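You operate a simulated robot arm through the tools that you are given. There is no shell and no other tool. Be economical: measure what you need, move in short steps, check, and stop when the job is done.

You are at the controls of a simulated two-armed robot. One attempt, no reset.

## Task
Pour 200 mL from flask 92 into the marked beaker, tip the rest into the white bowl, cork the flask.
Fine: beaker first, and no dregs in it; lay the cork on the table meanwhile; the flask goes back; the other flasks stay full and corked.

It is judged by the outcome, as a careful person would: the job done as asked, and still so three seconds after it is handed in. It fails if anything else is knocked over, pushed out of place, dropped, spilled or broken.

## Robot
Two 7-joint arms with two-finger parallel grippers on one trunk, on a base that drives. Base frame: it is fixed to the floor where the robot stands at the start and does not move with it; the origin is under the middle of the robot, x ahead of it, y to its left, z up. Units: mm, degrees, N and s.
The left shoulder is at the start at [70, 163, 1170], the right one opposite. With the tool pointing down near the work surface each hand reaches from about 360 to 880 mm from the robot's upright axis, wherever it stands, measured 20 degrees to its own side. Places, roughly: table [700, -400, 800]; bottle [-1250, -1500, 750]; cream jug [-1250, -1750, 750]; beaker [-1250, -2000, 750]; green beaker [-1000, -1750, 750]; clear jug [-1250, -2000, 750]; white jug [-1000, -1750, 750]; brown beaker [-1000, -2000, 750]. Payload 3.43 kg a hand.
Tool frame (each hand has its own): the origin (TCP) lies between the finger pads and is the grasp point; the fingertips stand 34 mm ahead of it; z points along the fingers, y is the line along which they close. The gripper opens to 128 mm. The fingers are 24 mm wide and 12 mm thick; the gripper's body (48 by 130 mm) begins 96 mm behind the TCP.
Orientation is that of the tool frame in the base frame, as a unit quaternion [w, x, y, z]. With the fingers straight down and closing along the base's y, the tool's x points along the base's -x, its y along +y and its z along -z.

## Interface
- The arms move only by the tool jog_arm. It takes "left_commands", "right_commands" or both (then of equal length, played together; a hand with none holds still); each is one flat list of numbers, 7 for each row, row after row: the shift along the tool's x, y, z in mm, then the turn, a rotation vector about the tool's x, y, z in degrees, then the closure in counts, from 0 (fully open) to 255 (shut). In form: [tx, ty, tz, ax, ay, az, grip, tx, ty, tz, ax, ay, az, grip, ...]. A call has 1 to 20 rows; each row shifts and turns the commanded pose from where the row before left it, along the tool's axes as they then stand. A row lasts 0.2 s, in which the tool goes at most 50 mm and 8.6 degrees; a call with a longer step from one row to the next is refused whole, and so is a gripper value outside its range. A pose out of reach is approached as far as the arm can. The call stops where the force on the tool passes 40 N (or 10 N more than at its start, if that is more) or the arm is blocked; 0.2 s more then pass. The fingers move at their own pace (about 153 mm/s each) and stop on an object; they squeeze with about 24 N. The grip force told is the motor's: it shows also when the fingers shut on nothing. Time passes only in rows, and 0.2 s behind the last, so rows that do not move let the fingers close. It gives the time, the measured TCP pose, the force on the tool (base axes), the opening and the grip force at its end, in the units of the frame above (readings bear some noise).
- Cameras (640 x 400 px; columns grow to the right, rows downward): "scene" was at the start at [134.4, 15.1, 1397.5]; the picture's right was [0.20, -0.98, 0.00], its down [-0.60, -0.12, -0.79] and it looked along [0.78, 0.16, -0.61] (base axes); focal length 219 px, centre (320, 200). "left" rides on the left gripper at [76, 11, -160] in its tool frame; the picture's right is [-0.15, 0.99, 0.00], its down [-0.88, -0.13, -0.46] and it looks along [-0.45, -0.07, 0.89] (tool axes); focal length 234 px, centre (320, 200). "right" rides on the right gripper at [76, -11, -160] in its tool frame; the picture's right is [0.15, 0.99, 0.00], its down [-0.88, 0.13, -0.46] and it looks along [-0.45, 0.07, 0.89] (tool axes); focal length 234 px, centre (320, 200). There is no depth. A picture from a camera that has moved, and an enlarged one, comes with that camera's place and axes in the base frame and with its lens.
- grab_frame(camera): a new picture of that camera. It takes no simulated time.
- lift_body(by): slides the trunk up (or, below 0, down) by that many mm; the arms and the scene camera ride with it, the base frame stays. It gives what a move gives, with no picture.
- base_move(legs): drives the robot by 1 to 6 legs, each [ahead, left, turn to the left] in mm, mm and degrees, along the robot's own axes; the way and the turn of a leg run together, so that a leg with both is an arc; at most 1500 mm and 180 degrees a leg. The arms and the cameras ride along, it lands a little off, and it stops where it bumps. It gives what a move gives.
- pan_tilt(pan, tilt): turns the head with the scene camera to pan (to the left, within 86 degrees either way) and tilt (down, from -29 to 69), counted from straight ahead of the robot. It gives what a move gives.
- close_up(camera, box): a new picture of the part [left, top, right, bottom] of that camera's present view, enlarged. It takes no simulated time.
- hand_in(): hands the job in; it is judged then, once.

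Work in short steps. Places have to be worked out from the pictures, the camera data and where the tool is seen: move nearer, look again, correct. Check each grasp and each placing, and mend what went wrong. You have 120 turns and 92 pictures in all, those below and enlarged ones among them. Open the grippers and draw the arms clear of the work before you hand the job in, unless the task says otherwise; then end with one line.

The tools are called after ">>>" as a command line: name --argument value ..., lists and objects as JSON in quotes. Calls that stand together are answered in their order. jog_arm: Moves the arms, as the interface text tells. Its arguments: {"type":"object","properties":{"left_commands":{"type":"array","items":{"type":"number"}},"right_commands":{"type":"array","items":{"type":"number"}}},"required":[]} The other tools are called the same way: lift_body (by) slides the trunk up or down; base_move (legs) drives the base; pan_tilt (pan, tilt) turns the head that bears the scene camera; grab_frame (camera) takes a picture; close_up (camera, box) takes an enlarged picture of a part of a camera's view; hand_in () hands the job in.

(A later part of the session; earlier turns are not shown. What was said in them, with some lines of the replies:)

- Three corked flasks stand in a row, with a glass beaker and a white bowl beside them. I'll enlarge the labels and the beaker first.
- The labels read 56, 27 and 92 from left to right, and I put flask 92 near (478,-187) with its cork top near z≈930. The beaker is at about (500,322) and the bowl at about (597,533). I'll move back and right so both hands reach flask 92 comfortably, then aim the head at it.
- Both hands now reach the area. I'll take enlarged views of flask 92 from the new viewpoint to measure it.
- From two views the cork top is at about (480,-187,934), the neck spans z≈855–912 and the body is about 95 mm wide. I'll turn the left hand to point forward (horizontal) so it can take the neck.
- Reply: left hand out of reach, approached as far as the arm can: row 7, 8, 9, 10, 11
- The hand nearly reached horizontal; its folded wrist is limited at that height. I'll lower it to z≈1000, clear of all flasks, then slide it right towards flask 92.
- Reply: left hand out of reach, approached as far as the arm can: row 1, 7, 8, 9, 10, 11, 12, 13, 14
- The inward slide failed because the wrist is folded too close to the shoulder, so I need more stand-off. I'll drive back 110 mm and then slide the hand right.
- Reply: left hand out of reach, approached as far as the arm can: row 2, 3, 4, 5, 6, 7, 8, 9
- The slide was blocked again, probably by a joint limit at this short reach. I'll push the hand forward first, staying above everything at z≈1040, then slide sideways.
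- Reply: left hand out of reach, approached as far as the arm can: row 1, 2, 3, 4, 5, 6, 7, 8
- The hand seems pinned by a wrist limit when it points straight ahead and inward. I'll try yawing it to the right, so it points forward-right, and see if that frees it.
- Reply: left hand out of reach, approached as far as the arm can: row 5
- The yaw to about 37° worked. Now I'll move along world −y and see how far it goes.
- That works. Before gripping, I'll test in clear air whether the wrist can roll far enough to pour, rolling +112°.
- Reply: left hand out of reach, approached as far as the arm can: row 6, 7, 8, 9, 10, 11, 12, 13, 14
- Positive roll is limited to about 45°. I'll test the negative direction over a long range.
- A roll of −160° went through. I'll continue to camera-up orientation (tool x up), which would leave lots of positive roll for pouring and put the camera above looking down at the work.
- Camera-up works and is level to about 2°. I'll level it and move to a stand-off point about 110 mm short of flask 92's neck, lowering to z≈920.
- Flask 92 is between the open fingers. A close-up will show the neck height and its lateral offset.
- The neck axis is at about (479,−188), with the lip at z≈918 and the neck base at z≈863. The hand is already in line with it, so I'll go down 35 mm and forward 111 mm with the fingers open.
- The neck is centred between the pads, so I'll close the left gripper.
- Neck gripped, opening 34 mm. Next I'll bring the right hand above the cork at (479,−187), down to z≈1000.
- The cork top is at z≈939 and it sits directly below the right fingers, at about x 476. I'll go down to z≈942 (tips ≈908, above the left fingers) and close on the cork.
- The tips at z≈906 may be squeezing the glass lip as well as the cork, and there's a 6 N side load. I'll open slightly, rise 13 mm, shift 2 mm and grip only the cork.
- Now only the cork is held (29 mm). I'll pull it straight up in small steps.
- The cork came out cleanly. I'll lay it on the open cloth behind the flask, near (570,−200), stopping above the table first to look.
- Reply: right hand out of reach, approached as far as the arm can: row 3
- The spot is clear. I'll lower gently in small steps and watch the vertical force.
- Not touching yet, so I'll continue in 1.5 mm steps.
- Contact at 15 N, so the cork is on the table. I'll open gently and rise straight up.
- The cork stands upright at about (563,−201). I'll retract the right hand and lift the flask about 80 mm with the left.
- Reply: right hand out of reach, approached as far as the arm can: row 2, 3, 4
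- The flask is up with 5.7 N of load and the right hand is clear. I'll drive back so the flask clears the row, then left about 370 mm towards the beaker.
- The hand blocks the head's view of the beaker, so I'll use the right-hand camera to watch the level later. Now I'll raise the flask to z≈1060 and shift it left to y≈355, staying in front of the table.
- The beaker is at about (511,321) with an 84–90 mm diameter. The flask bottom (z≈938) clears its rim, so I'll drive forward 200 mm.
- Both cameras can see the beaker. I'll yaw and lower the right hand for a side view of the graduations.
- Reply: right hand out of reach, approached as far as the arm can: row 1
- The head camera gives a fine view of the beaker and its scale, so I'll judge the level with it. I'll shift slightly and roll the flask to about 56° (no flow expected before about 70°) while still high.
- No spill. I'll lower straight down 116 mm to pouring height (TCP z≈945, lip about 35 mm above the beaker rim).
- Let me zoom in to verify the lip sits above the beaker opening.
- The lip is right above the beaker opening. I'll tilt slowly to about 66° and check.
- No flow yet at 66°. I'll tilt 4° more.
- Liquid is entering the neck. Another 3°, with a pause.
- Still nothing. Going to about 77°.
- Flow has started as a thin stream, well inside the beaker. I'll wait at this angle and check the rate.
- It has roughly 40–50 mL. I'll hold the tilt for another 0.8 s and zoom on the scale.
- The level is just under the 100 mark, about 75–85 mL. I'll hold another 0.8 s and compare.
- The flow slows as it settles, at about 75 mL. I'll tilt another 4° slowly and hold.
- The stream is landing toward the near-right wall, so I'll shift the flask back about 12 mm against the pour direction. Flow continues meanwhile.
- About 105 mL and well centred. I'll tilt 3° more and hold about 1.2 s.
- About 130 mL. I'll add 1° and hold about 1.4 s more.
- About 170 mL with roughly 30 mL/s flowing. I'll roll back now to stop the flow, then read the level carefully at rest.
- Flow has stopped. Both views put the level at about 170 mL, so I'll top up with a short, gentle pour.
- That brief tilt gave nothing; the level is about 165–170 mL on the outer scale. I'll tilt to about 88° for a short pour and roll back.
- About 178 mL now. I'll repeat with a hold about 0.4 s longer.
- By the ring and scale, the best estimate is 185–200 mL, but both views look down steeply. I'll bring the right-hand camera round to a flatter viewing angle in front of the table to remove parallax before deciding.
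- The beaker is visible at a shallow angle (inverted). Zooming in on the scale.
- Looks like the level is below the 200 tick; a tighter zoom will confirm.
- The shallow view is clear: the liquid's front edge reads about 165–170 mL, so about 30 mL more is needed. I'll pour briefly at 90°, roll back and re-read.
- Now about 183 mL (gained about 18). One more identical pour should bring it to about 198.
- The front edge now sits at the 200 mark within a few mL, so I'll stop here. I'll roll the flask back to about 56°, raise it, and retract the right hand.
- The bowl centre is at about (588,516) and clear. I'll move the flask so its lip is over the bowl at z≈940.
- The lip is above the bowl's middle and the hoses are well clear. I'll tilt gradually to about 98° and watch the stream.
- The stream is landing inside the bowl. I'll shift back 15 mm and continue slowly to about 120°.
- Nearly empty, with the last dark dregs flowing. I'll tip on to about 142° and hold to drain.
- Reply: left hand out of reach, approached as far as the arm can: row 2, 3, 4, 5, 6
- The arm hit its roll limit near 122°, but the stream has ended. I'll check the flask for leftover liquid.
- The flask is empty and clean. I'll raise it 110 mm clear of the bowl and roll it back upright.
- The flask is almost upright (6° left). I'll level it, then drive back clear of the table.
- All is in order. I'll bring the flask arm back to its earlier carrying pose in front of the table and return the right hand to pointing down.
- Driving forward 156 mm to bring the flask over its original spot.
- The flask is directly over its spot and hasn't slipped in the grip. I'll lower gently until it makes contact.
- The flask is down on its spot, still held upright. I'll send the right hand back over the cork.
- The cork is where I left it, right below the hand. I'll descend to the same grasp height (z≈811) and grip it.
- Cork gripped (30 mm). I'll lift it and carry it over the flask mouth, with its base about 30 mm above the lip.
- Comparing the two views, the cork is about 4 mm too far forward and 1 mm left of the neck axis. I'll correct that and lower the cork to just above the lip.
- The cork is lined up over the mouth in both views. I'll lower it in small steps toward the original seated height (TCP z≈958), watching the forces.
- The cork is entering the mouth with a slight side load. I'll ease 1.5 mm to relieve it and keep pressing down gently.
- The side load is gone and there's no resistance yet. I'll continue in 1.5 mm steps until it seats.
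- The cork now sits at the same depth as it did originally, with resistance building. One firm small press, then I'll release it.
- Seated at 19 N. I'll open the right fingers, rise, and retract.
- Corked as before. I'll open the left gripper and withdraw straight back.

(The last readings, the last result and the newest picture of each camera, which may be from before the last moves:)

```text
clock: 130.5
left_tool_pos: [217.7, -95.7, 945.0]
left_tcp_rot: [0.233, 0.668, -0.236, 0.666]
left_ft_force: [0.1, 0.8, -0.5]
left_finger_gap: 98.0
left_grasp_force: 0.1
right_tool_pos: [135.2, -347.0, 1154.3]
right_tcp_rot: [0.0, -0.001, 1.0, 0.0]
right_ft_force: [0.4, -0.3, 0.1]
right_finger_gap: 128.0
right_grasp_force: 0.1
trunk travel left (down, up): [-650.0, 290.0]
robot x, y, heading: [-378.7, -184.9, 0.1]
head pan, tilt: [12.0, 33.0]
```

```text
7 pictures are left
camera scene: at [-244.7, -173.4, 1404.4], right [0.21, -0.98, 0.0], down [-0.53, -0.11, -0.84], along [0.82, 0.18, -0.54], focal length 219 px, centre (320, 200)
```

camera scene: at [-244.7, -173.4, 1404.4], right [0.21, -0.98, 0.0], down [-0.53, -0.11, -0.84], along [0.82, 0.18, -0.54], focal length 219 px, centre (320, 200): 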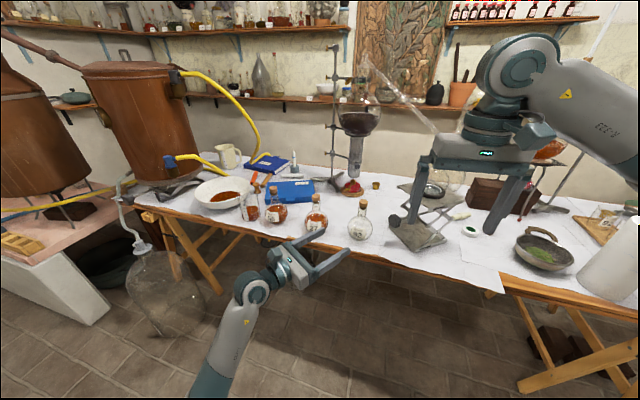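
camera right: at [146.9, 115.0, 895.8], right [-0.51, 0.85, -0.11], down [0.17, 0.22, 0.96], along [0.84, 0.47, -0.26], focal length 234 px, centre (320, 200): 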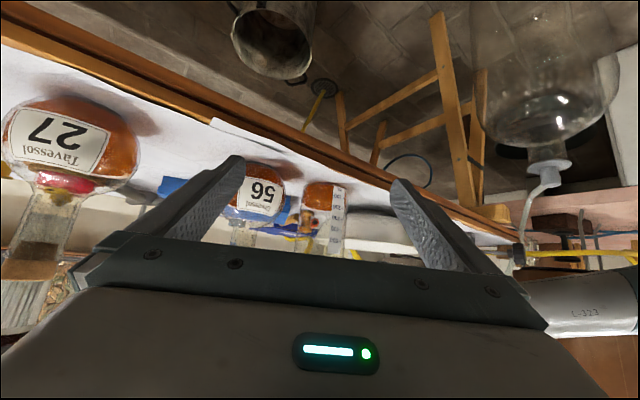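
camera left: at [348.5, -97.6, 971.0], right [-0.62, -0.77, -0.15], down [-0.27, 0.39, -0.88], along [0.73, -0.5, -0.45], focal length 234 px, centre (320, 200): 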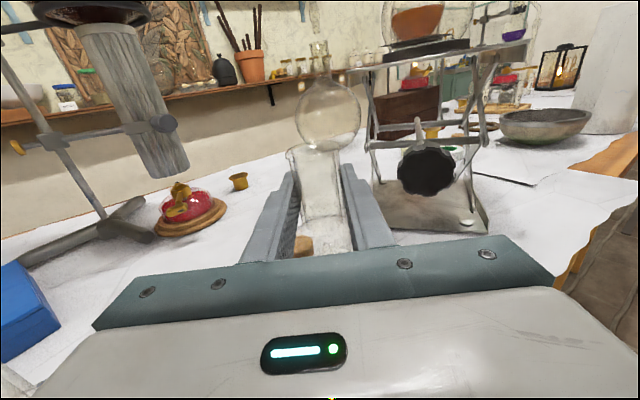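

A final close look at the table: flasks, beaker and bowl.

>>> close_up --camera "scene" --box '[190, 160, 390, 260]'

>>> close_up --camera "scene" --box '[232, 180, 292, 230]'

```text
3.20 times, centred on (290, 210) of scene
camera zoom: at [-244.7, -173.4, 1404.4], right [0.21, -0.98, 0.0], down [-0.53, -0.11, -0.84], along [0.82, 0.18, -0.54], focal length 701 px, centre (416, 168)
```

zoom: 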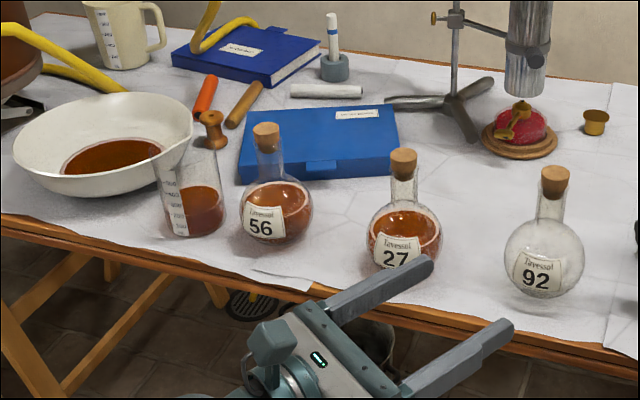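

```text
8.00 times, centred on (262, 205) of scene
camera zoom: at [-244.7, -173.4, 1404.4], right [0.21, -0.98, 0.0], down [-0.53, -0.11, -0.84], along [0.82, 0.18, -0.54], focal length 1753 px, centre (784, 160)
```

zoom: 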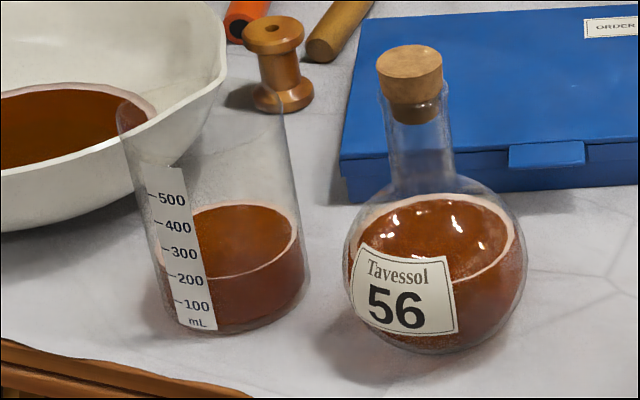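

Everything checks out: the beaker is at the 200 mark, the dregs are in the bowl, flask 92 is corked in its place, and flasks 56 and 27 are untouched. Both grippers are open and clear, so I'm handing in.

>>> hand_in

```text
The job is handed in.
```

I poured about 200 mL from flask 92 into the marked beaker (read by eye as about 195–200 on its scale). The rest, with the dregs, went into the white bowl, and flask 92 is corked and back in its place; flasks 56 and 27 were not touched.
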